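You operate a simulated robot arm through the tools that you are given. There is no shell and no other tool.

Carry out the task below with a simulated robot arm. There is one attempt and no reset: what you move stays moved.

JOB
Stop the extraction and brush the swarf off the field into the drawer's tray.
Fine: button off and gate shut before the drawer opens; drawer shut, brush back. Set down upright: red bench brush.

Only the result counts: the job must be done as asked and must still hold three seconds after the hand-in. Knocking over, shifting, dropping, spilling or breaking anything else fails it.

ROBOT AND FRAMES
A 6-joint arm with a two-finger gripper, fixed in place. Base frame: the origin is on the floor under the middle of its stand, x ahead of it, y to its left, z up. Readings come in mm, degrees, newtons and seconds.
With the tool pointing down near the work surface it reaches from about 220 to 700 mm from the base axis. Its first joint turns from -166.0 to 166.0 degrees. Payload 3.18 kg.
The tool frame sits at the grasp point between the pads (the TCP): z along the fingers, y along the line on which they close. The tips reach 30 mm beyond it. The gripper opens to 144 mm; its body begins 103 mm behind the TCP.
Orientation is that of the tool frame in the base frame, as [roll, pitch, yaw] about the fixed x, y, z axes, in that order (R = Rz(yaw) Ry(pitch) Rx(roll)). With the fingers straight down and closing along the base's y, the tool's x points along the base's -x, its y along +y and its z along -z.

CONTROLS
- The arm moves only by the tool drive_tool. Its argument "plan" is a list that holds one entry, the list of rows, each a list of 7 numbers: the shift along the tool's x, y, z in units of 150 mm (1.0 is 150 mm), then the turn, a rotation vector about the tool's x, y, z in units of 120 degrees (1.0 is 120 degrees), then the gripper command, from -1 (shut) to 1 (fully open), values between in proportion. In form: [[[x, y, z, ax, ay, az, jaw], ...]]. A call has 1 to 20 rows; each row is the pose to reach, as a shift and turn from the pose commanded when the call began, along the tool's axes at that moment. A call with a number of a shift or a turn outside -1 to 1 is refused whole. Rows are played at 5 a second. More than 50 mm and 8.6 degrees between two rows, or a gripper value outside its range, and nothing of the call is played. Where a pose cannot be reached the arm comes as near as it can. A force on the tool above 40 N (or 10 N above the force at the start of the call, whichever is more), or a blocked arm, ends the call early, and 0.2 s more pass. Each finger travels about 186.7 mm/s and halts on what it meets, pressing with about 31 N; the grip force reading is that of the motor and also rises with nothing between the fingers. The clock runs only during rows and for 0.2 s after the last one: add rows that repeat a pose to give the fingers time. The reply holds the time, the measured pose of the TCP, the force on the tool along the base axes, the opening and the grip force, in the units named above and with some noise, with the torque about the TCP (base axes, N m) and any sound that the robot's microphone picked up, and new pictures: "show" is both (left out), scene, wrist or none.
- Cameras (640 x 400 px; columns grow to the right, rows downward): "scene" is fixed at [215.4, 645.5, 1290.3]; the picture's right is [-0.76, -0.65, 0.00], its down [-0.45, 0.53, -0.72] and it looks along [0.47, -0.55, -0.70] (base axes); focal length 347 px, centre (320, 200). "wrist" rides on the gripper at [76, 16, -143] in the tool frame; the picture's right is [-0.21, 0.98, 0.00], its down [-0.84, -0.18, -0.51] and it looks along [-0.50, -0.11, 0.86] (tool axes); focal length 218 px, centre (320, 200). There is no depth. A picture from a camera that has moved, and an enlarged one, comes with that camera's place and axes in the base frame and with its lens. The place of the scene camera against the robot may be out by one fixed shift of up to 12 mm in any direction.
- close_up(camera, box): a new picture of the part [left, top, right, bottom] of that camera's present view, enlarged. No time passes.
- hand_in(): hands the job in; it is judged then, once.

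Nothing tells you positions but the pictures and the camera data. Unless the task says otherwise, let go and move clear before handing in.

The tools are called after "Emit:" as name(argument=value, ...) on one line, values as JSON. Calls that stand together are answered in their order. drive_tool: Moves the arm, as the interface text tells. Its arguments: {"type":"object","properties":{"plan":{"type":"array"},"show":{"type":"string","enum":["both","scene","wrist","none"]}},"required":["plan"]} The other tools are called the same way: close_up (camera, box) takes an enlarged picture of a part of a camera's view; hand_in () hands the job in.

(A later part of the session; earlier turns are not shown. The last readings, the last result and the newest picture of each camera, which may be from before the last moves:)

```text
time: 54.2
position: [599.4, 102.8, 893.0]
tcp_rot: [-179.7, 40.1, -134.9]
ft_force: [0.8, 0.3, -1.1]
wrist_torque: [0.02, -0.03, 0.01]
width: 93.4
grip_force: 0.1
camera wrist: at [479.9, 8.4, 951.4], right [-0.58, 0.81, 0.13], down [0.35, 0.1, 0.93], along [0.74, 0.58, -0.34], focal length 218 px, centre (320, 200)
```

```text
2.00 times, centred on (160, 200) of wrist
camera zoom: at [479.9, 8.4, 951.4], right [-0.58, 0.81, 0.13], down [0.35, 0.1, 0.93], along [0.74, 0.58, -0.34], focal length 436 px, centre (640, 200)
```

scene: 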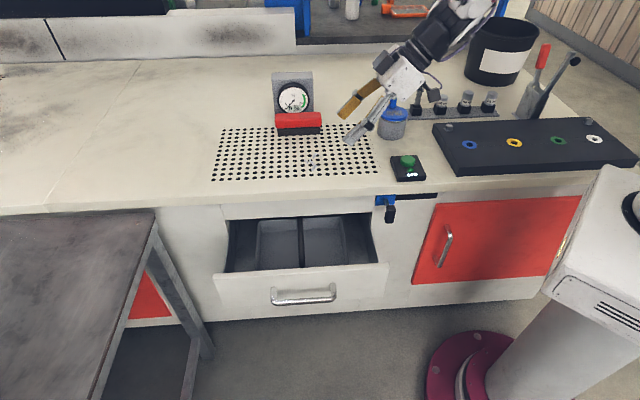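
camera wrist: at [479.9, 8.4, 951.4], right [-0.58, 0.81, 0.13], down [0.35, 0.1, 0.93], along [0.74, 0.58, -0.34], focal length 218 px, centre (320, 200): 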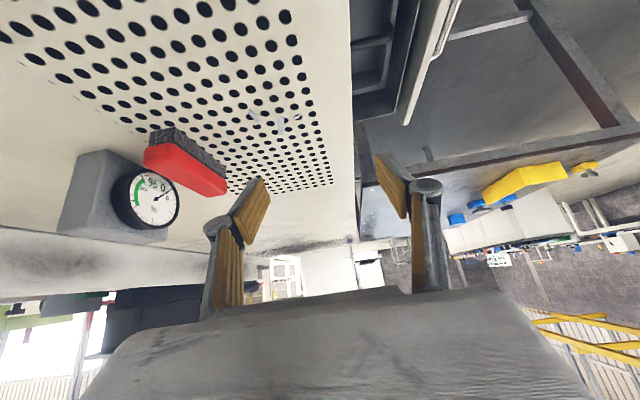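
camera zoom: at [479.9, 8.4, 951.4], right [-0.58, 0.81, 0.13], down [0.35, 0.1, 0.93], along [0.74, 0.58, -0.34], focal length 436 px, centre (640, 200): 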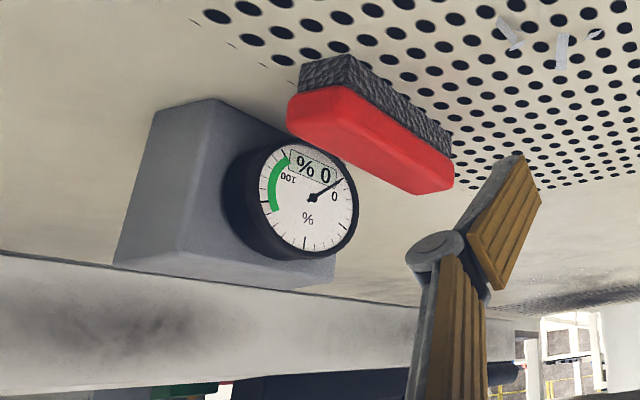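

Emit:
close_up(camera="wrist", box=[50, 110, 250, 260])

Emit:
close_up(camera="scene", box=[240, 60, 360, 150])

```text
2.67 times, centred on (150, 185) of wrist
camera zoom: at [479.9, 8.4, 951.4], right [-0.58, 0.81, 0.13], down [0.35, 0.1, 0.93], along [0.74, 0.58, -0.34], focal length 582 px, centre (773, 240)
```

zoom: 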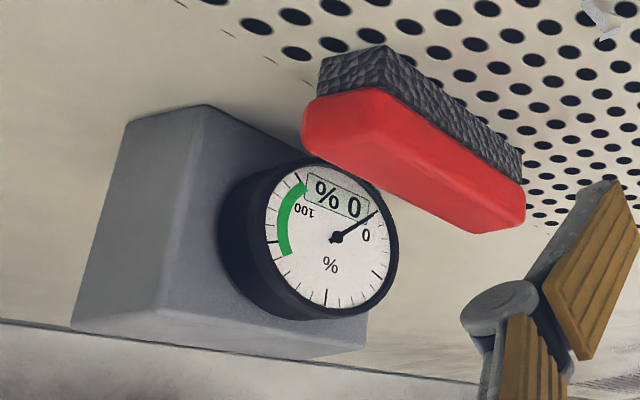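

```text
4.44 times, centred on (300, 105) of scene
camera zoom: at [215.4, 645.5, 1290.3], right [-0.76, -0.65, 0.0], down [-0.45, 0.53, -0.72], along [0.47, -0.55, -0.7], focal length 1541 px, centre (409, 622)
```

zoom: 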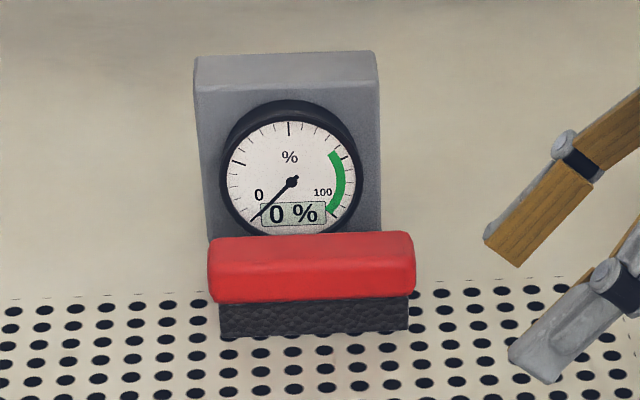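

The brush spans roughly u 543–677, v 527–570, with its top at about z 800. The gauge dial's face is some 40 mm behind it, so the fingers fit front and back. I'll move to a standoff beside the brush and narrow the fingers.

Emit:
drive_tool(plan=[[[-0.01, -0.16, 0.02, 0, 0, 0, 0.1], [-0.02, -0.33, 0.05, 0, 0, 0, -0.08], [-0.03, -0.5, 0.08, 0, 0, 0, -0.08], [-0.04, -0.67, 0.11, 0, 0, 0, -0.08], [-0.05, -0.84, 0.14, 0, 0, 0, -0.08], [-0.064, -0.992, 0.167, 0, 0, 0, -0.08], [-0.064, -0.992, 0.167, 0, 0, 0, -0.08]]], show="both")

Emit:
close_up(camera="wrist", box=[180, 80, 440, 280])

Emit:
close_up(camera="scene", box=[260, 50, 440, 160])

```text
time: 55.8
position: [720.8, 17.6, 877.9]
tcp_rot: [-179.8, 40.1, -134.9]
ft_force: [0.8, -0.1, -0.5]
wrist_torque: [0.04, 0.01, -0.05]
width: 66.2
grip_force: 0.1
camera wrist: at [601.7, -77.4, 938.3], right [-0.58, 0.8, 0.13], down [0.35, 0.1, 0.93], along [0.74, 0.59, -0.34], focal length 218 px, centre (320, 200)
```

scene: 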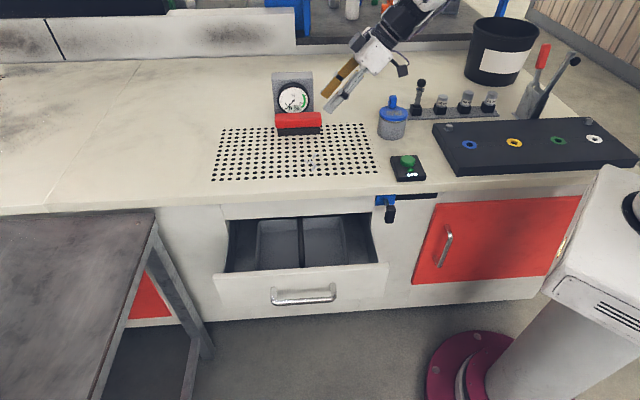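
wrist: 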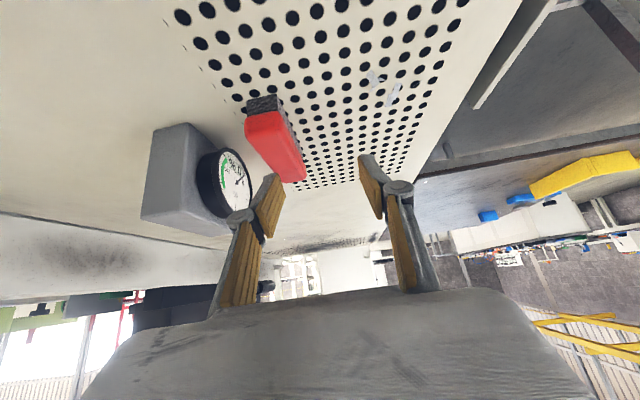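

```text
2.00 times, centred on (310, 180) of wrist
camera zoom: at [601.7, -77.4, 938.3], right [-0.58, 0.8, 0.13], down [0.35, 0.1, 0.93], along [0.74, 0.59, -0.34], focal length 436 px, centre (340, 240)
```

zoom: 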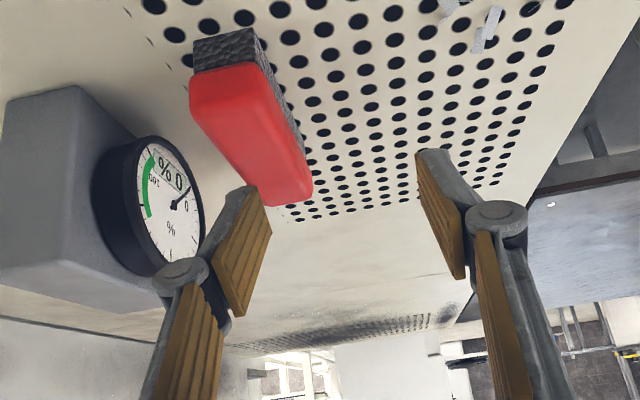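

```text
3.56 times, centred on (350, 105) of scene
camera zoom: at [215.4, 645.5, 1290.3], right [-0.76, -0.65, 0.0], down [-0.45, 0.53, -0.72], along [0.47, -0.55, -0.7], focal length 1233 px, centre (213, 538)
```

zoom: 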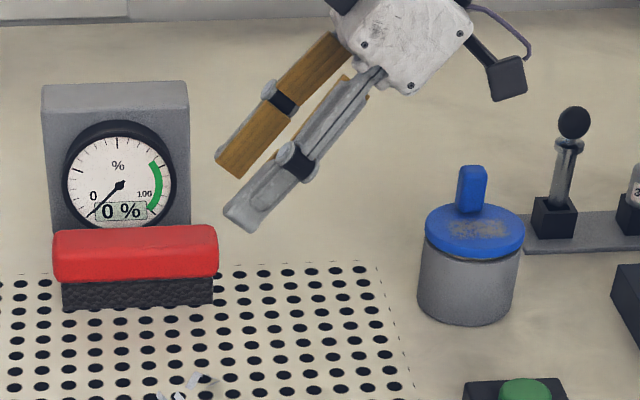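

Emit:
drive_tool(plan=[[[0.02, -0.1, 0.05, 0, 0, 0, -0.08], [0.04, -0.2, 0.12, 0, 0, 0, -0.08], [0.055, -0.28, 0.2, 0, 0, 0, -0.08], [0.0685, -0.342, 0.27, 0, 0, 0, -0.08], [0.0685, -0.342, 0.333, 0, 0, 0, -0.08], [0.0685, -0.342, 0.333, 0, 0, 0, -0.08]]], show="both")

Emit:
close_up(camera="wrist", box=[200, 80, 440, 260])

Emit:
close_up(camera="scene", box=[260, 50, 440, 160])

```text
time: 57.2
position: [774.6, -3.5, 832.2]
tcp_rot: [-179.7, 40.2, -135.0]
ft_force: [-0.7, 0.4, -1.1]
wrist_torque: [0.01, 0.02, 0.02]
width: 66.3
grip_force: 0.0
camera wrist: at [655.6, -98.5, 891.5], right [-0.58, 0.8, 0.13], down [0.35, 0.1, 0.93], along [0.74, 0.58, -0.34], focal length 218 px, centre (320, 200)
```

scene: 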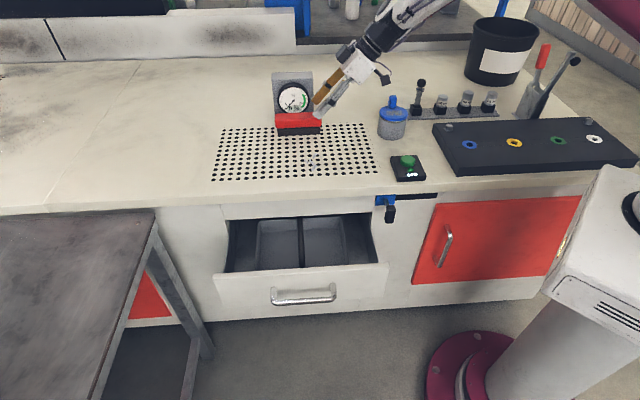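
wrist: 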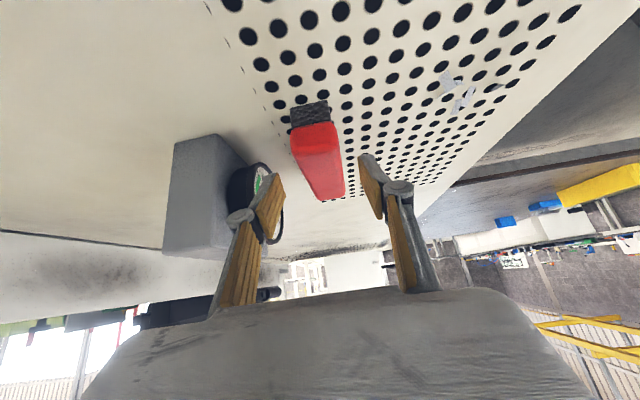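

```text
2.22 times, centred on (320, 170) of wrist
camera zoom: at [655.6, -98.5, 891.5], right [-0.58, 0.8, 0.13], down [0.35, 0.1, 0.93], along [0.74, 0.58, -0.34], focal length 485 px, centre (320, 267)
```

zoom: 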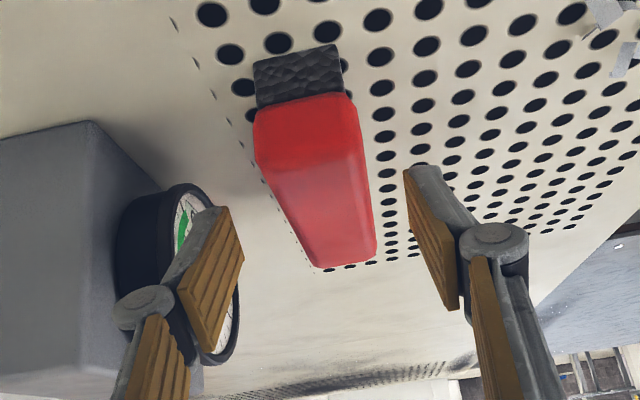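

```text
3.56 times, centred on (350, 105) of scene
camera zoom: at [215.4, 645.5, 1290.3], right [-0.76, -0.65, 0.0], down [-0.45, 0.53, -0.72], along [0.47, -0.55, -0.7], focal length 1233 px, centre (213, 538)
```

zoom: 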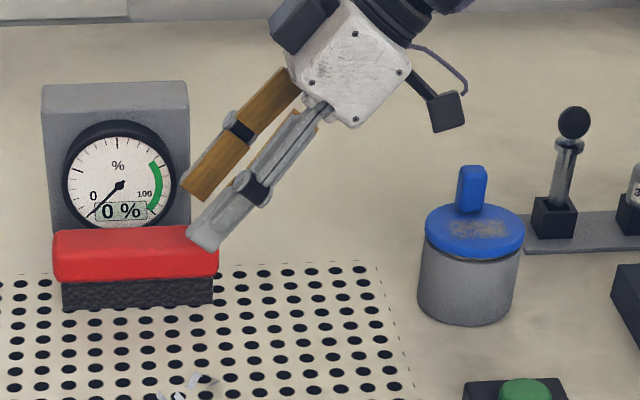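

The fingers straddle the brush evenly. I'll advance along the tool axis onto the handle.

Emit:
drive_tool(plan=[[[0, 0.005, 0.08, 0, 0, 0, -0.08], [0, 0.01, 0.16, 0, 0, 0, -0.08], [0, 0.01, 0.24, 0, 0, 0, -0.08], [0, 0.01, 0.32, 0, 0, 0, -0.08], [0, 0.01, 0.38, 0, 0, 0, -0.08], [0, 0.01, 0.42, 0, 0, 0, -0.08], [0, 0.01, 0.42, 0, 0, 0, -0.08]]], show="both")

Emit:
close_up(camera="wrist", box=[200, 80, 440, 260])

Emit:
close_up(camera="scene", box=[260, 50, 440, 160])

```text
time: 58.8
position: [802.9, 25.7, 783.6]
tcp_rot: [-179.8, 40.1, -134.9]
ft_force: [-0.9, 0.6, -0.7]
wrist_torque: [0.0, -0.01, 0.03]
width: 66.2
grip_force: 0.1
camera wrist: at [683.3, -68.3, 843.4], right [-0.58, 0.8, 0.13], down [0.35, 0.1, 0.93], along [0.74, 0.58, -0.34], focal length 218 px, centre (320, 200)
```

scene: 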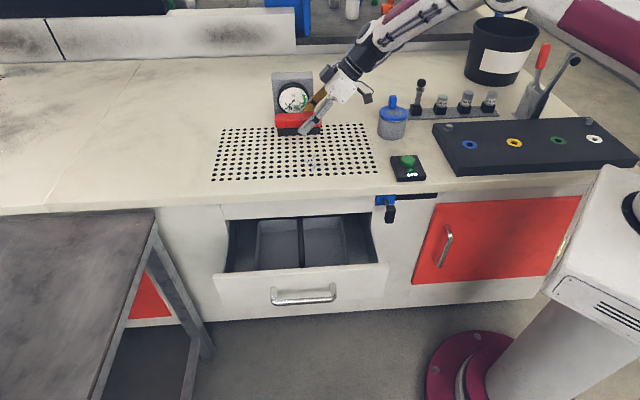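
wrist: 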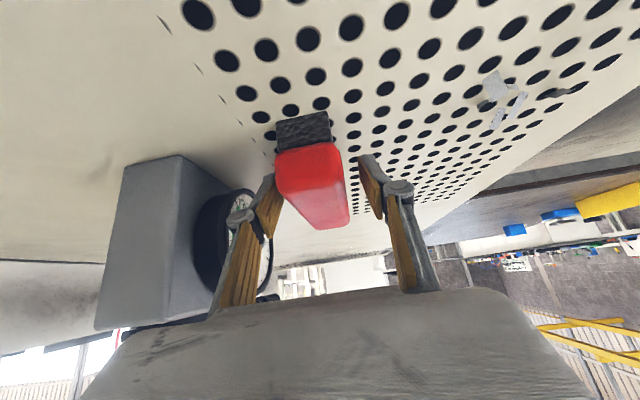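

```text
2.22 times, centred on (320, 170) of wrist
camera zoom: at [683.3, -68.3, 843.4], right [-0.58, 0.8, 0.13], down [0.35, 0.1, 0.93], along [0.74, 0.58, -0.34], focal length 485 px, centre (320, 267)
```

zoom: 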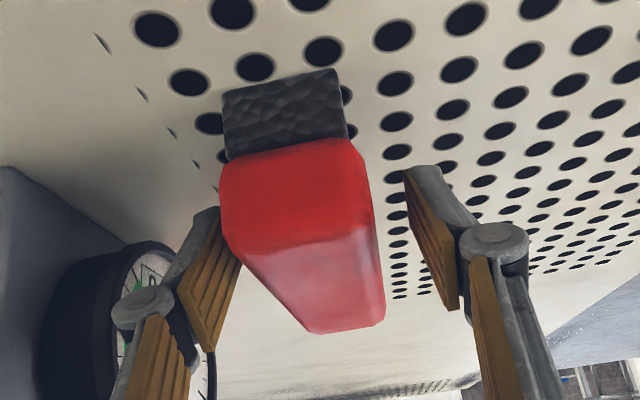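

```text
3.56 times, centred on (350, 105) of scene
camera zoom: at [215.4, 645.5, 1290.3], right [-0.76, -0.65, 0.0], down [-0.45, 0.53, -0.72], along [0.47, -0.55, -0.7], focal length 1233 px, centre (213, 538)
```

zoom: 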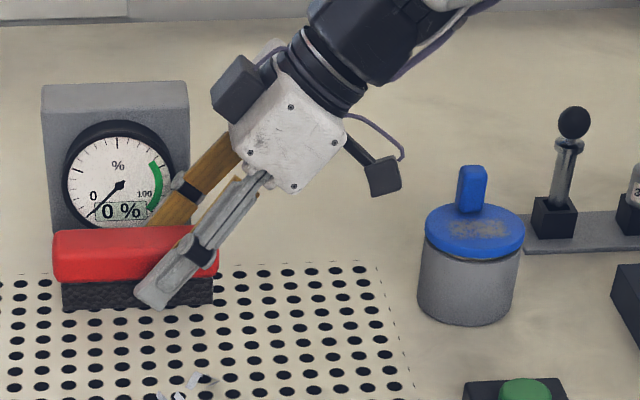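

Emit:
drive_tool(plan=[[[0, 0, 0, 0, 0, 0, -0.3], [0, 0, 0, 0, 0, 0, -0.5], [0, 0, 0, 0, 0, 0, -0.8], [0, 0, 0, 0, 0, 0, -1], [0, 0, 0, 0, 0, 0, -1]]], show="both")

Emit:
close_up(camera="wrist", box=[200, 80, 440, 260])

Emit:
close_up(camera="scene", box=[260, 50, 440, 160])

```text
time: 60.0
position: [801.7, 26.2, 783.1]
tcp_rot: [-179.8, 40.0, -134.8]
ft_force: [0.3, -0.4, 0.3]
wrist_torque: [0.02, 0.0, -0.03]
width: 41.4
grip_force: 30.8
camera wrist: at [683.3, -68.5, 843.6], right [-0.58, 0.8, 0.13], down [0.35, 0.1, 0.93], along [0.74, 0.58, -0.34], focal length 218 px, centre (320, 200)
```

scene: 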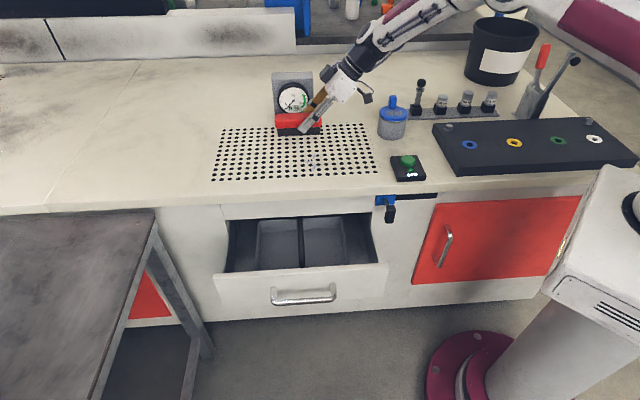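
wrist: 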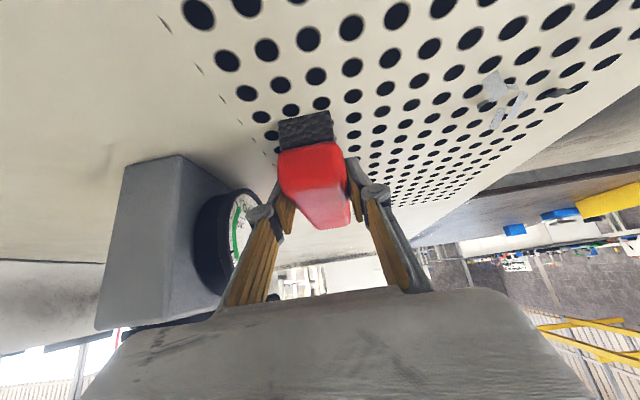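

```text
2.22 times, centred on (320, 170) of wrist
camera zoom: at [683.3, -68.5, 843.6], right [-0.58, 0.8, 0.13], down [0.35, 0.1, 0.93], along [0.74, 0.58, -0.34], focal length 485 px, centre (320, 267)
```

zoom: 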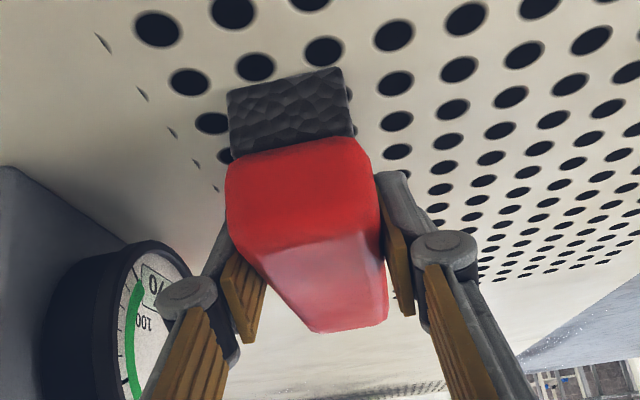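

```text
3.56 times, centred on (350, 105) of scene
camera zoom: at [215.4, 645.5, 1290.3], right [-0.76, -0.65, 0.0], down [-0.45, 0.53, -0.72], along [0.47, -0.55, -0.7], focal length 1233 px, centre (213, 538)
```

zoom: 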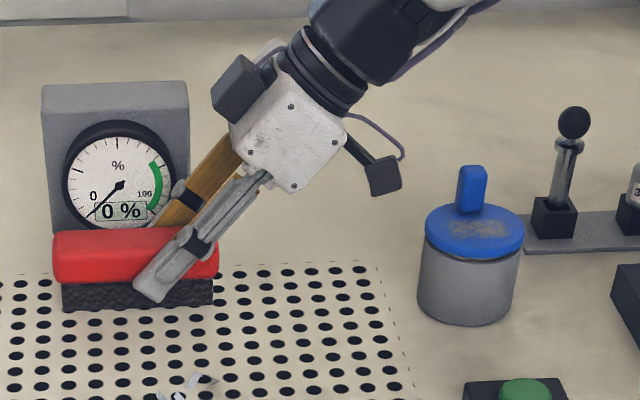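

The brush is firmly held at 41 mm width. Now I'll drag it along the surface straight toward the front, first stopping short of the swarf.

Emit:
drive_tool(plan=[[[0, 0.03, 0, 0, 0, 0, -1], [0, 0.08, 0, 0, 0, 0, -1], [0, 0.14, 0, 0, 0, 0, -1], [0, 0.2, 0, 0, 0, 0, -1], [0, 0.26, 0, 0, 0, 0, -1], [0, 0.32, 0, 0, 0, 0, -1], [0, 0.38, 0, 0, 0, 0, -1], [0, 0.44, 0, 0, 0, 0, -1], [0, 0.5, 0, 0, 0, 0, -1]]], show="both")

Emit:
close_up(camera="scene", box=[250, 80, 430, 200])

Emit:
close_up(camera="wrist", box=[220, 40, 540, 240])

```text
time: 62.0
position: [748.9, 79.3, 783.4]
tcp_rot: [-179.8, 40.1, -134.9]
ft_force: [0.1, -0.5, 2.4]
wrist_torque: [0.09, -0.08, -0.05]
width: 41.0
grip_force: 30.9
camera wrist: at [630.3, -16.7, 843.5], right [-0.58, 0.8, 0.13], down [0.35, 0.1, 0.93], along [0.74, 0.59, -0.34], focal length 218 px, centre (320, 200)
```

scene: 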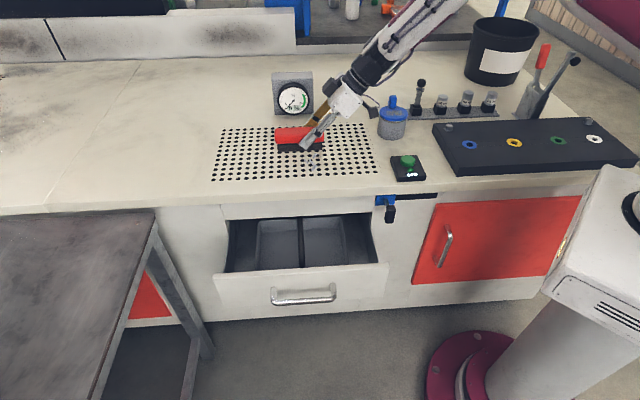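
wrist: 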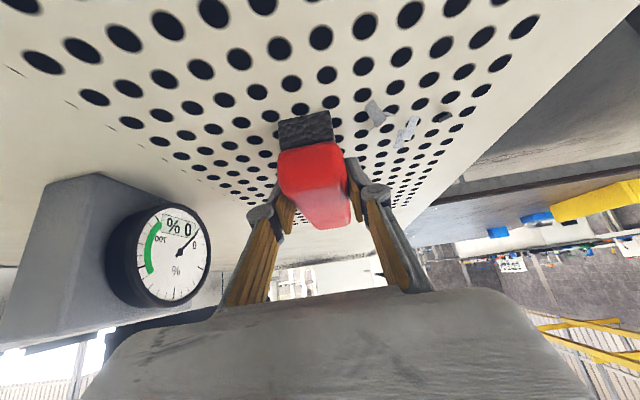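

```text
3.33 times, centred on (340, 140) of scene
camera zoom: at [215.4, 645.5, 1290.3], right [-0.76, -0.65, 0.0], down [-0.45, 0.53, -0.72], along [0.47, -0.55, -0.7], focal length 1156 px, centre (253, 400)
```

zoom: 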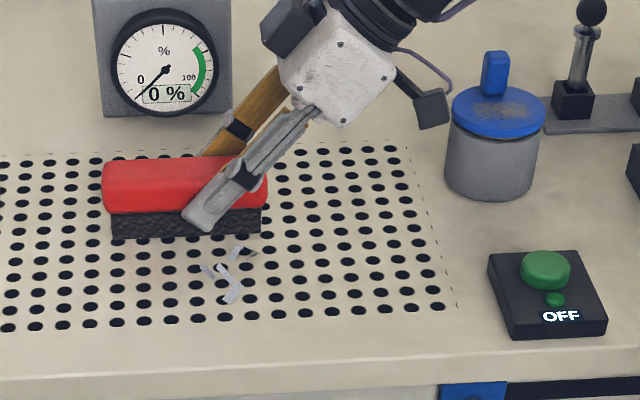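

```text
2.00 times, centred on (380, 140) of wrist
camera zoom: at [630.3, -16.7, 843.5], right [-0.58, 0.8, 0.13], down [0.35, 0.1, 0.93], along [0.74, 0.59, -0.34], focal length 436 px, centre (200, 320)
```

zoom: 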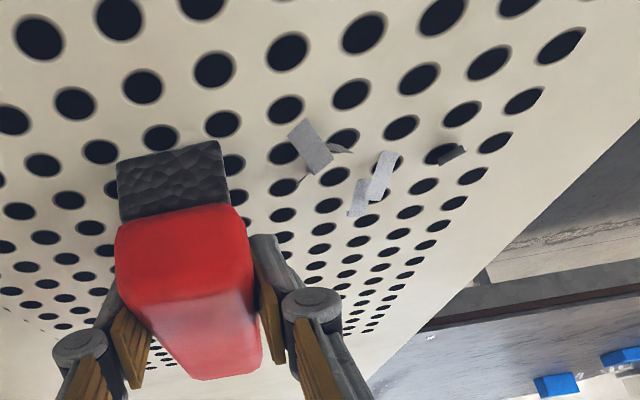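

Brush tracks flat on the surface. I'll shift it 32 mm toward the near side so its face covers the whole swarf patch, then sweep.

Emit:
drive_tool(plan=[[[0.04, 0, -0.034, 0, 0, 0, -1], [0.08, 0.005, -0.068, 0, 0, 0, -1], [0.122, 0.01, -0.103, 0, 0, 0, -1], [0.163, 0.01, -0.137, 0, 0, 0, -1], [0.163, 0.01, -0.137, 0, 0, 0, -1]]], show="none")

Emit:
close_up(camera="scene", box=[250, 80, 430, 200])

Emit:
close_up(camera="wrist", box=[220, 40, 540, 240])

```text
time: 63.2
position: [725.1, 58.0, 783.6]
tcp_rot: [-179.7, 40.1, -134.9]
ft_force: [2.9, 1.7, 6.5]
wrist_torque: [0.17, -0.14, -0.03]
width: 41.4
grip_force: 31.1
```

```text
3.33 times, centred on (340, 140) of scene
camera zoom: at [215.4, 645.5, 1290.3], right [-0.76, -0.65, 0.0], down [-0.45, 0.53, -0.72], along [0.47, -0.55, -0.7], focal length 1156 px, centre (253, 400)
```

zoom: 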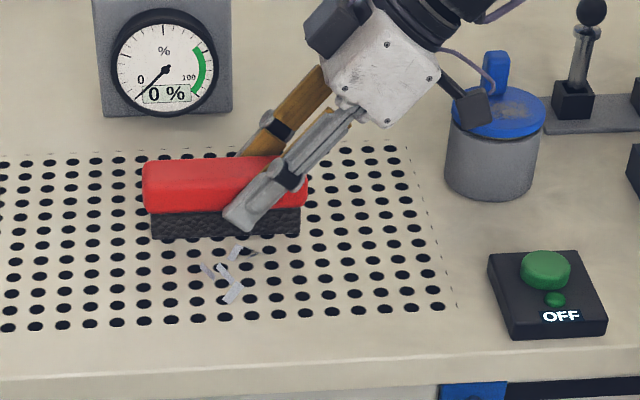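

```text
2.00 times, centred on (380, 140) of wrist
camera zoom: at [606.3, -37.4, 843.3], right [-0.58, 0.8, 0.13], down [0.35, 0.1, 0.93], along [0.74, 0.59, -0.34], focal length 436 px, centre (200, 320)
```

zoom: 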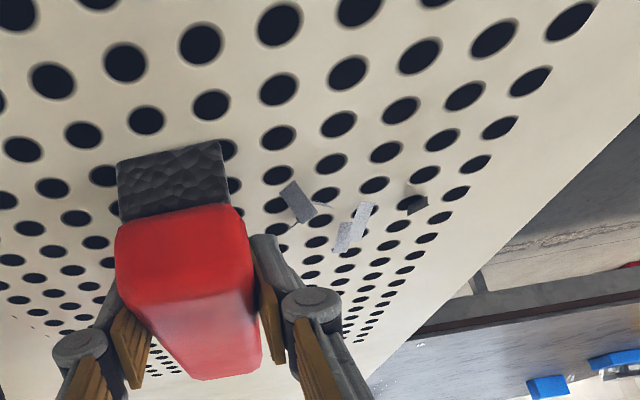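

Emit:
drive_tool(plan=[[[0, 0.04, 0, 0, 0, 0, -1], [0, 0.09, 0, 0, 0, 0, -1], [0, 0.14, 0, 0, 0, 0, -1], [0, 0.19, 0, 0, 0, 0, -1], [0, 0.24, 0, 0, 0, 0, -1], [0, 0.29, 0, 0, 0, 0, -1], [0, 0.34, 0, 0, 0, 0, -1], [0, 0.39, 0, 0, 0, 0, -1], [0, 0.44, 0, 0, 0, 0, -1], [0, 0.49, 0, 0, 0, 0, -1], [0, 0.54, 0, 0, 0, 0, -1], [0, 0.59, 0, 0, 0, 0, -1]]], show="none")

Emit:
close_up(camera="scene", box=[250, 80, 430, 200])

Emit:
close_up(camera="wrist", box=[220, 40, 540, 240])

```text
time: 65.8
position: [661.6, 120.1, 782.8]
tcp_rot: [-179.8, 40.0, -134.9]
ft_force: [2.1, -3.7, 9.5]
wrist_torque: [0.25, -0.27, -0.18]
width: 41.3
grip_force: 31.1
```

```text
3.33 times, centred on (340, 140) of scene
camera zoom: at [215.4, 645.5, 1290.3], right [-0.76, -0.65, 0.0], down [-0.45, 0.53, -0.72], along [0.47, -0.55, -0.7], focal length 1156 px, centre (253, 400)
```

zoom: 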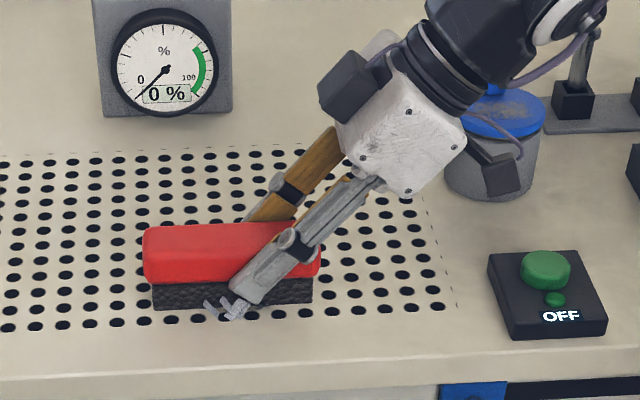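

```text
2.00 times, centred on (380, 140) of wrist
camera zoom: at [543.4, 26.1, 843.4], right [-0.58, 0.8, 0.13], down [0.35, 0.1, 0.93], along [0.74, 0.59, -0.34], focal length 436 px, centre (200, 320)
```

zoom: 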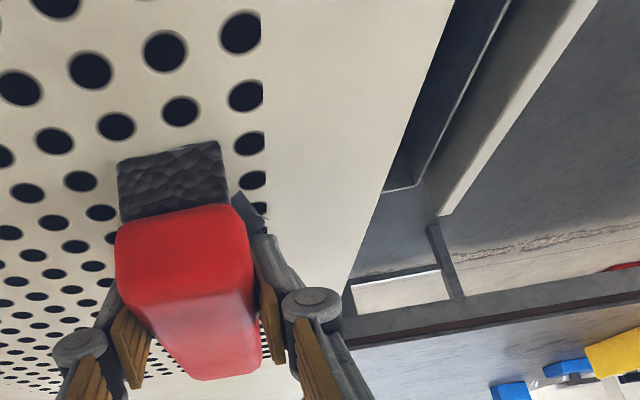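

The swarf is collecting in front of the bristles. I'll continue slowly toward the edge above the open tray.

Emit:
drive_tool(plan=[[[0, 0.04, 0, 0, 0, 0, -1], [0, 0.08, 0, 0, 0, 0, -1], [0, 0.12, 0, 0, 0, 0, -1], [0, 0.16, 0, 0, 0, 0, -1], [0, 0.2, 0, 0, 0, 0, -1], [0, 0.24, 0, 0, 0, 0, -1], [0, 0.28, 0, 0, 0, 0, -1], [0, 0.32, 0, 0, 0, 0, -1], [0, 0.36, 0, 0, 0, 0, -1]]], show="none")

Emit:
close_up(camera="scene", box=[230, 120, 410, 280])

Emit:
close_up(camera="wrist", box=[220, 40, 540, 240])

```text
time: 67.8
position: [624.7, 158.9, 782.2]
tcp_rot: [-179.7, 40.1, -134.9]
ft_force: [3.8, -3.6, 10.5]
wrist_torque: [0.13, -0.22, -0.1]
width: 41.2
grip_force: 31.0
```

```text
2.50 times, centred on (320, 200) of scene
camera zoom: at [215.4, 645.5, 1290.3], right [-0.76, -0.65, 0.0], down [-0.45, 0.53, -0.72], along [0.47, -0.55, -0.7], focal length 867 px, centre (320, 200)
```

zoom: 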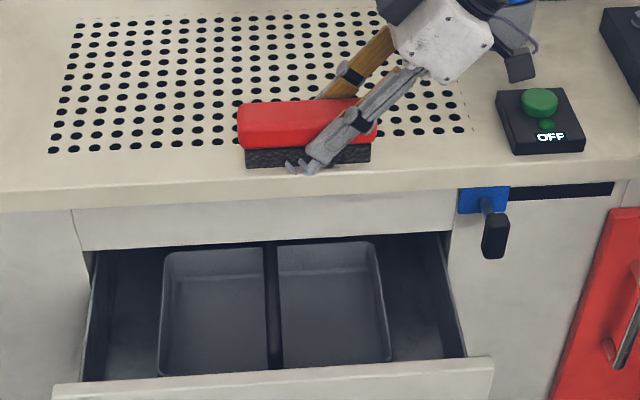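

```text
2.00 times, centred on (380, 140) of wrist
camera zoom: at [505.8, 63.8, 843.1], right [-0.58, 0.8, 0.13], down [0.35, 0.1, 0.93], along [0.74, 0.58, -0.34], focal length 436 px, centre (200, 320)
```

zoom: 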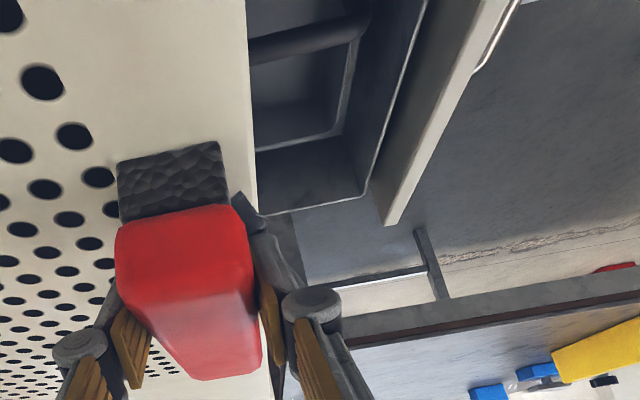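

Emit:
drive_tool(plan=[[[0, 0.03, 0, 0, 0, 0, -1], [0, 0.06, 0, 0, 0, 0, -1], [0, 0.09, 0, 0, 0, 0, -1], [0, 0.12, 0, 0, 0, 0, -1], [0, 0.15, 0, 0, 0, 0, -1], [0, 0.18, 0, 0, 0, 0, -1], [0, 0.21, 0, 0, 0, 0, -1], [0, 0.24, 0, 0, 0, 0, -1], [0, 0.26, 0, 0, 0, 0, -1], [0, 0.26, 0, 0, 0, 0, -1]]], show="none")

Emit:
close_up(camera="scene", box=[230, 120, 410, 280])

Emit:
close_up(camera="wrist", box=[220, 40, 540, 240])

```text
time: 70.0
position: [596.3, 186.3, 782.8]
tcp_rot: [-179.8, 40.0, -134.8]
ft_force: [4.4, -5.7, 16.1]
wrist_torque: [-0.23, -0.49, -0.16]
width: 41.3
grip_force: 31.0
```

```text
2.50 times, centred on (320, 200) of scene
camera zoom: at [215.4, 645.5, 1290.3], right [-0.76, -0.65, 0.0], down [-0.45, 0.53, -0.72], along [0.47, -0.55, -0.7], focal length 867 px, centre (320, 200)
```

zoom: 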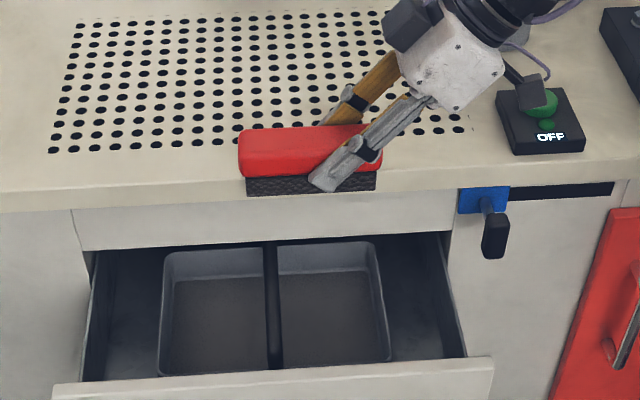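

```text
2.00 times, centred on (380, 140) of wrist
camera zoom: at [478.3, 91.1, 842.8], right [-0.58, 0.8, 0.13], down [0.35, 0.1, 0.93], along [0.74, 0.59, -0.34], focal length 436 px, centre (200, 320)
```

zoom: 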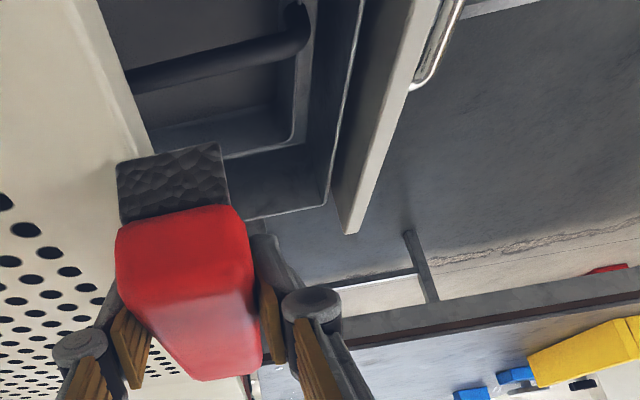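

Emit:
close_up(camera="scene", box=[255, 185, 375, 275])

Emit:
close_up(camera="wrist", box=[240, 20, 400, 150])

Emit:
close_up(camera="scene", box=[200, 110, 400, 210])

```text
4.44 times, centred on (315, 230) of scene
camera zoom: at [215.4, 645.5, 1290.3], right [-0.76, -0.65, 0.0], down [-0.45, 0.53, -0.72], along [0.47, -0.55, -0.7], focal length 1541 px, centre (342, 67)
```

zoom: 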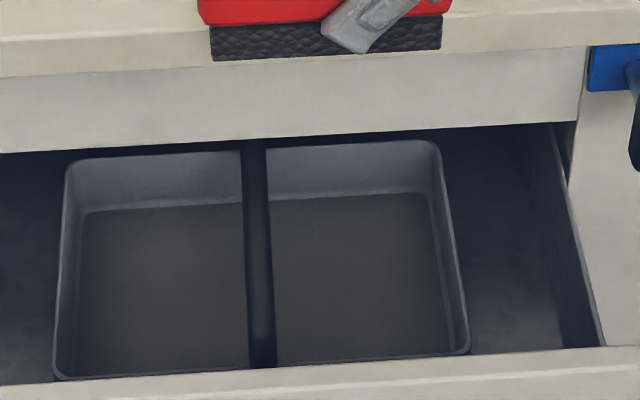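

```text
3.08 times, centred on (320, 85) of wrist
camera zoom: at [478.3, 91.1, 842.8], right [-0.58, 0.8, 0.13], down [0.35, 0.1, 0.93], along [0.74, 0.59, -0.34], focal length 672 px, centre (320, 554)
```

zoom: 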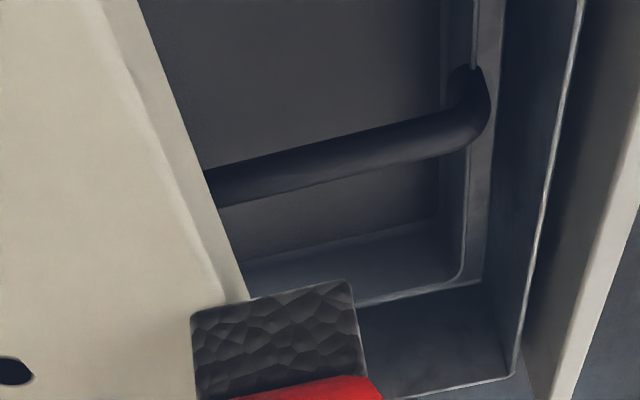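

```text
3.20 times, centred on (300, 160) of scene
camera zoom: at [215.4, 645.5, 1290.3], right [-0.76, -0.65, 0.0], down [-0.45, 0.53, -0.72], along [0.47, -0.55, -0.7], focal length 1110 px, centre (384, 328)
```

zoom: 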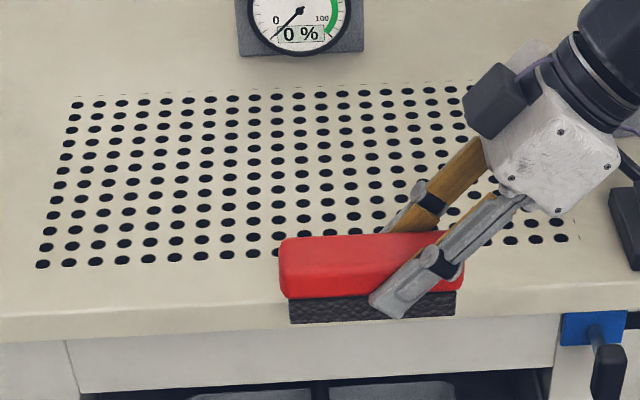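

The swarf has left the field, and the tray floor has changed to a brownish layer. I'll lift the brush and check that nothing is left on the field or the edge.

Emit:
drive_tool(plan=[[[-0.043, 0, -0.051, 0, 0, 0, -1], [-0.086, -0.02, -0.102, 0, 0, 0, -1], [-0.129, -0.1, -0.153, 0, 0, 0, -1], [-0.172, -0.25, -0.204, 0, 0, 0, -1], [-0.172, -0.4, -0.204, 0, 0, 0, -1], [-0.172, -0.4, -0.204, 0, 0, 0, -1]]], show="wrist")

Emit:
close_up(camera="scene", box=[200, 110, 420, 290])

Emit:
close_up(camera="scene", box=[260, 140, 380, 210])

```text
time: 71.4
position: [639.4, 143.8, 821.0]
tcp_rot: [-179.8, 40.1, -134.8]
ft_force: [-0.4, -1.0, -1.5]
wrist_torque: [-0.04, -0.01, 0.02]
width: 41.5
grip_force: 30.8
camera wrist: at [520.4, 49.1, 881.1], right [-0.58, 0.8, 0.13], down [0.35, 0.1, 0.93], along [0.74, 0.59, -0.34], focal length 218 px, centre (320, 200)
```

wrist: 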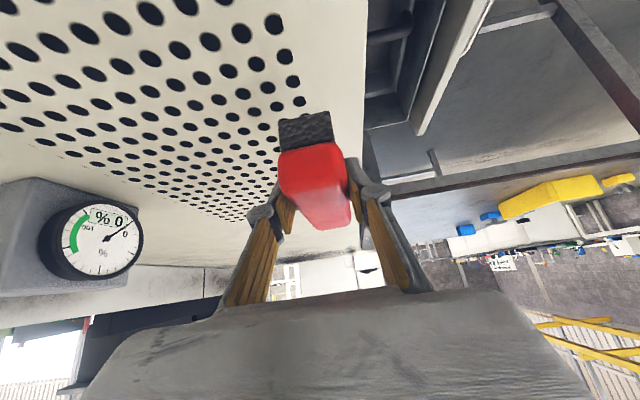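

```text
2.22 times, centred on (310, 200) of scene
camera zoom: at [215.4, 645.5, 1290.3], right [-0.76, -0.65, 0.0], down [-0.45, 0.53, -0.72], along [0.47, -0.55, -0.7], focal length 770 px, centre (342, 200)
```

zoom: 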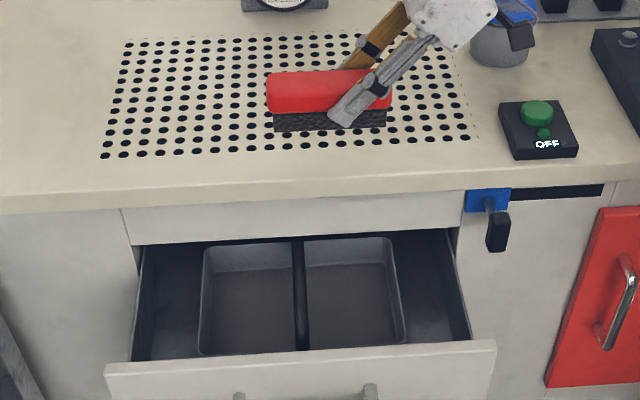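

```text
5.33 times, centred on (320, 175) of scene
camera zoom: at [215.4, 645.5, 1290.3], right [-0.76, -0.65, 0.0], down [-0.45, 0.53, -0.72], along [0.47, -0.55, -0.7], focal length 1849 px, centre (320, 333)
```

zoom: 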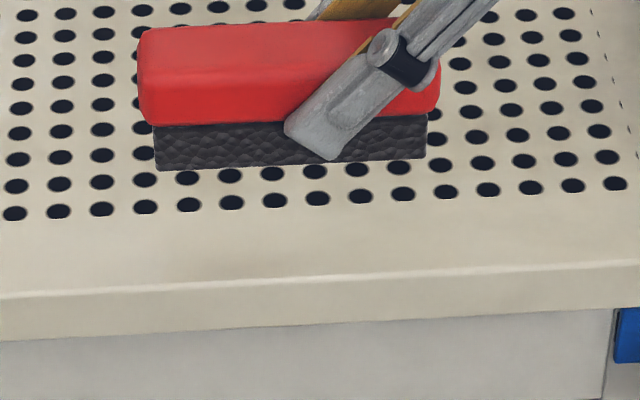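

The front strip is clear. I'll carry the brush back, lifted, to its original place and inspect the field on the way.

Emit:
drive_tool(plan=[[[-0.02, -0.1, 0.017, 0, 0, 0, -1], [-0.041, -0.22, 0.034, 0, 0, 0, -1], [-0.061, -0.34, 0.051, 0, 0, 0, -1], [-0.082, -0.46, 0.069, 0, 0, 0, -1], [-0.102, -0.58, 0.086, 0, 0, 0, -1], [-0.122, -0.7, 0.103, 0, 0, 0, -1], [-0.143, -0.82, 0.12, 0, 0, 0, -1], [-0.163, -0.92, 0.137, 0, 0, 0, -1], [-0.163, -1.0, 0.137, 0, 0, 0, -1], [-0.163, -1.0, 0.137, 0, 0, 0, -1]]], show="both")

Emit:
close_up(camera="scene", box=[200, 110, 400, 210])

```text
time: 73.6
position: [768.5, 61.4, 823.3]
tcp_rot: [-179.8, 40.0, -134.9]
ft_force: [-0.3, 0.0, -0.6]
wrist_torque: [-0.01, 0.0, -0.01]
width: 41.4
grip_force: 30.8
camera wrist: at [649.9, -32.7, 883.7], right [-0.58, 0.8, 0.13], down [0.35, 0.1, 0.93], along [0.74, 0.59, -0.34], focal length 218 px, centre (320, 200)
```

scene: 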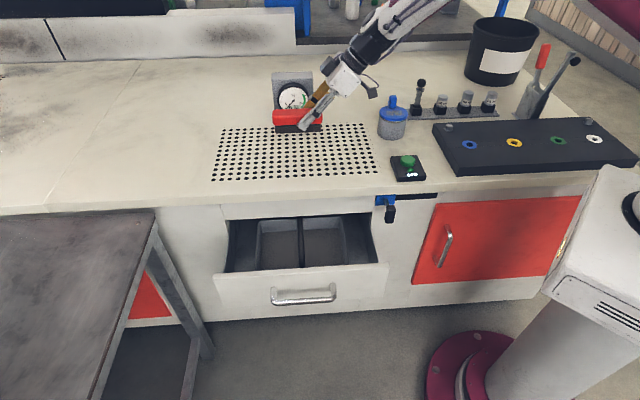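
wrist: 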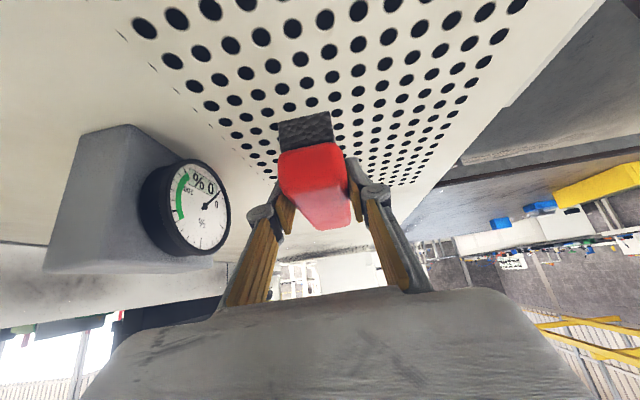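

```text
3.20 times, centred on (300, 160) of scene
camera zoom: at [215.4, 645.5, 1290.3], right [-0.76, -0.65, 0.0], down [-0.45, 0.53, -0.72], along [0.47, -0.55, -0.7], focal length 1110 px, centre (384, 328)
```

zoom: 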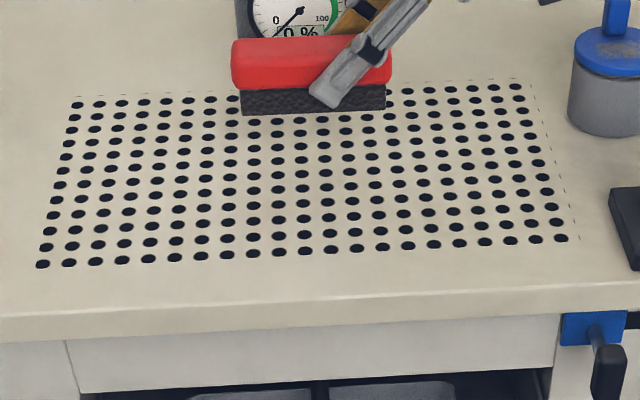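

The field is clean. Now I'll place the brush back at its original spot: back 50 mm, then straight down.

Emit:
drive_tool(plan=[[[0, -0.11, 0, 0, 0, 0, -1], [0, -0.22, 0, 0, 0, 0, -1], [0, -0.333, 0, 0, 0, 0, -1], [0, -0.333, 0, 0, 0, 0, -1], [0.05, -0.333, 0.059, 0, 0, 0, -1], [0.1, -0.333, 0.119, 0, 0, 0, -1], [0.14, -0.333, 0.166, 0, 0, 0, -1], [0.155, -0.333, 0.184, 0, 0, 0, -1], [0.163, -0.333, 0.194, 0, 0, 0, -1], [0.168, -0.333, 0.199, 0, 0, 0, -1], [0.168, -0.333, 0.199, 0, 0, 0, -1]]], show="both")

Emit:
close_up(camera="scene", box=[240, 60, 360, 150])

Emit:
close_up(camera="wrist", box=[200, 80, 440, 260])

```text
time: 76.0
position: [803.8, 24.8, 783.7]
tcp_rot: [-179.7, 40.0, -134.9]
ft_force: [-0.3, 0.7, -0.8]
wrist_torque: [-0.01, 0.06, -0.03]
width: 41.5
grip_force: 30.9
camera wrist: at [685.2, -69.7, 844.0], right [-0.58, 0.81, 0.13], down [0.35, 0.1, 0.93], along [0.74, 0.58, -0.34], focal length 218 px, centre (320, 200)
```

scene: 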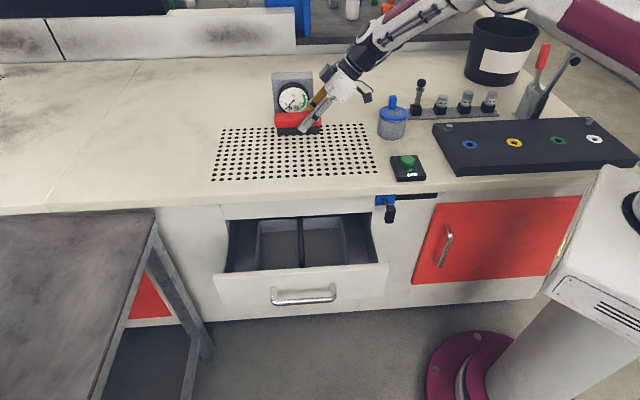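
wrist: 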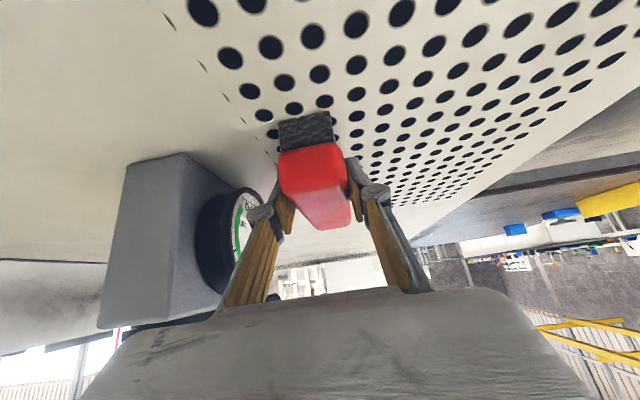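

```text
4.44 times, centred on (300, 105) of scene
camera zoom: at [215.4, 645.5, 1290.3], right [-0.76, -0.65, 0.0], down [-0.45, 0.53, -0.72], along [0.47, -0.55, -0.7], focal length 1541 px, centre (409, 622)
```

zoom: 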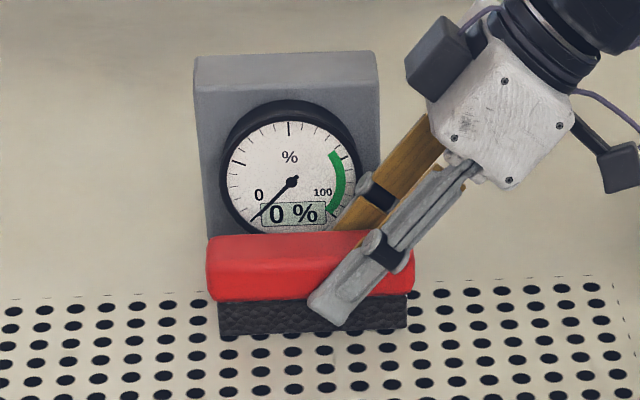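

```text
2.22 times, centred on (320, 170) of wrist
camera zoom: at [685.2, -69.7, 844.0], right [-0.58, 0.81, 0.13], down [0.35, 0.1, 0.93], along [0.74, 0.58, -0.34], focal length 485 px, centre (320, 267)
```

zoom: 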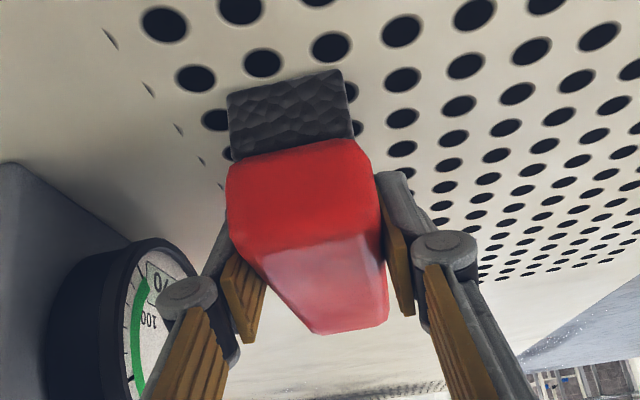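

The brush matches its original picture position. I'll lower the last millimetre, open, and withdraw along the tool axis.

Emit:
drive_tool(plan=[[[0.003, 0, 0.004, 0, 0, 0, -1], [0.005, 0, 0.006, 0, 0, 0, -1], [0.005, 0, 0.006, 0, 0, 0, -0.3], [0.005, 0, 0.006, 0, 0, 0, -0.15], [0.005, 0, 0.006, 0, 0, 0, -0.08], [0.005, 0, 0.006, 0, 0, 0, -0.08], [0.005, 0, -0.06, 0, 0, 0, -0.08], [0.005, 0, -0.14, 0, 0, 0, -0.08], [0.005, 0, -0.24, 0, 0, 0, -0.08], [0.005, 0, -0.36, 0, 0, 0, -0.08], [0.005, 0, -0.48, 0, 0, 0, -0.08], [0.005, 0, -0.48, 0, 0, 0, -0.08]]], show="both")

Emit:
close_up(camera="scene", box=[240, 60, 360, 150])

```text
time: 78.6
position: [769.0, -9.8, 838.4]
tcp_rot: [-179.9, 40.1, -134.9]
ft_force: [0.0, -0.5, 0.1]
wrist_torque: [0.02, 0.01, 0.0]
width: 66.2
grip_force: 0.1
camera wrist: at [650.4, -104.2, 899.4], right [-0.58, 0.8, 0.13], down [0.35, 0.1, 0.93], along [0.74, 0.59, -0.34], focal length 218 px, centre (320, 200)
```

scene: 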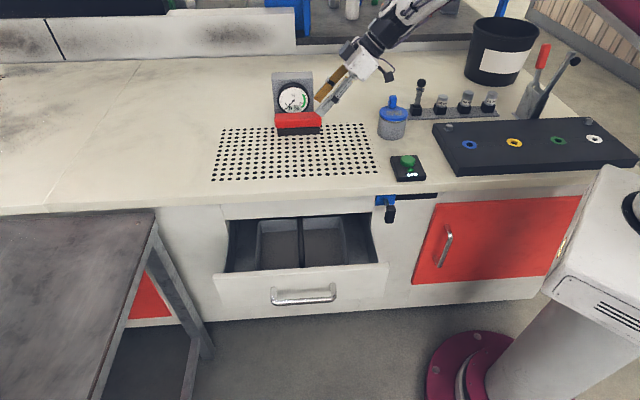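
wrist: 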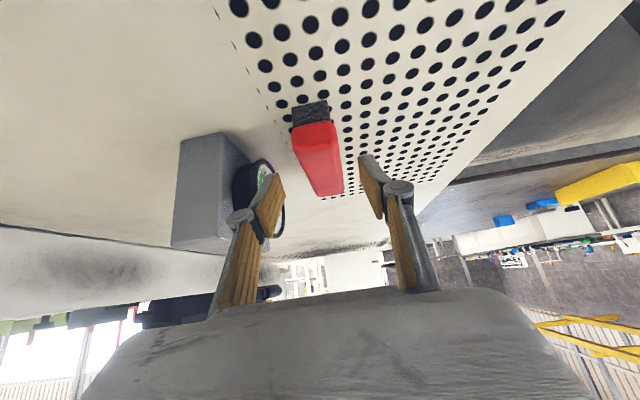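

```text
4.44 times, centred on (300, 105) of scene
camera zoom: at [215.4, 645.5, 1290.3], right [-0.76, -0.65, 0.0], down [-0.45, 0.53, -0.72], along [0.47, -0.55, -0.7], focal length 1541 px, centre (409, 622)
```

zoom: 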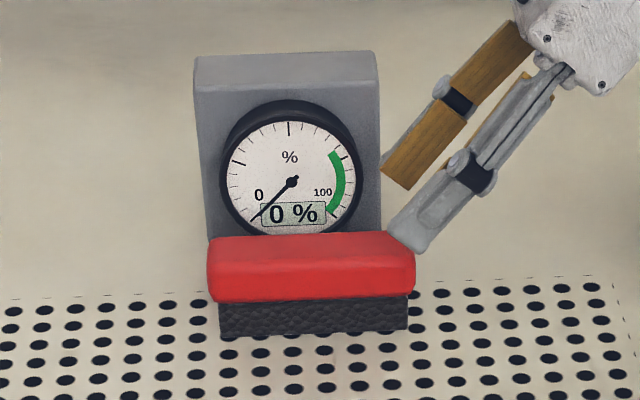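

The brush is standing upright in its place. I'll lift clear of it first, then swing back out in front of the bench to shut the drawer.

Emit:
drive_tool(plan=[[[-0.06, 0, -0.08, 0, 0, 0, -0.08], [-0.13, 0, -0.17, 0, 0, 0, -0.08], [-0.2, 0, -0.26, 0, 0, 0, -0.08], [-0.2, 0.15, -0.26, 0, 0, 0, -0.08], [-0.2, 0.33, -0.26, 0, 0, 0, -0.08], [-0.2, 0.5, -0.26, 0, 0, 0, -0.08], [-0.2, 0.67, -0.26, 0, 0, 0, -0.08], [-0.2, 0.84, -0.26, 0, 0, 0, -0.08], [-0.2, 1.0, -0.26, 0, 0, 0, -0.08], [-0.2, 1.0, -0.26, 0, 0, 0, -0.08]]], show="scene")

```text
time: 80.8
position: [662.8, 97.6, 888.4]
tcp_rot: [-179.8, 40.1, -134.9]
ft_force: [0.3, 0.4, -0.6]
wrist_torque: [0.01, -0.01, -0.01]
width: 66.2
grip_force: 0.1
```

scene: 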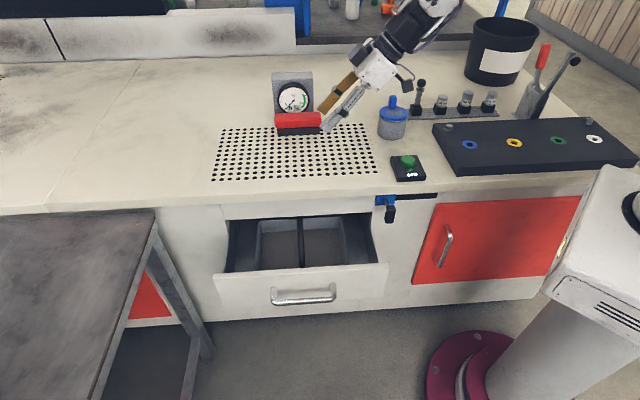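

Emit:
drive_tool(plan=[[[0.01, 0.15, 0.015, 0, 0.025, 0, -0.2], [0.025, 0.33, 0.03, 0, 0.055, 0, -0.3], [0.04, 0.5, 0.05, 0, 0.084, 0, -0.4], [0.055, 0.67, 0.065, 0, 0.112, 0, -0.45], [0.07, 0.84, 0.085, 0, 0.14, 0, -0.45], [0.086, 1.0, 0.102, 0, 0.167, 0, -0.45], [0.086, 1.0, 0.102, 0, 0.167, 0, -0.45]]], show="none")

```text
time: 82.4
position: [555.4, 203.8, 866.9]
tcp_rot: [-179.8, 20.0, -135.0]
ft_force: [0.4, -0.4, 0.2]
wrist_torque: [-0.01, -0.03, -0.01]
width: 39.9
grip_force: 0.1
```

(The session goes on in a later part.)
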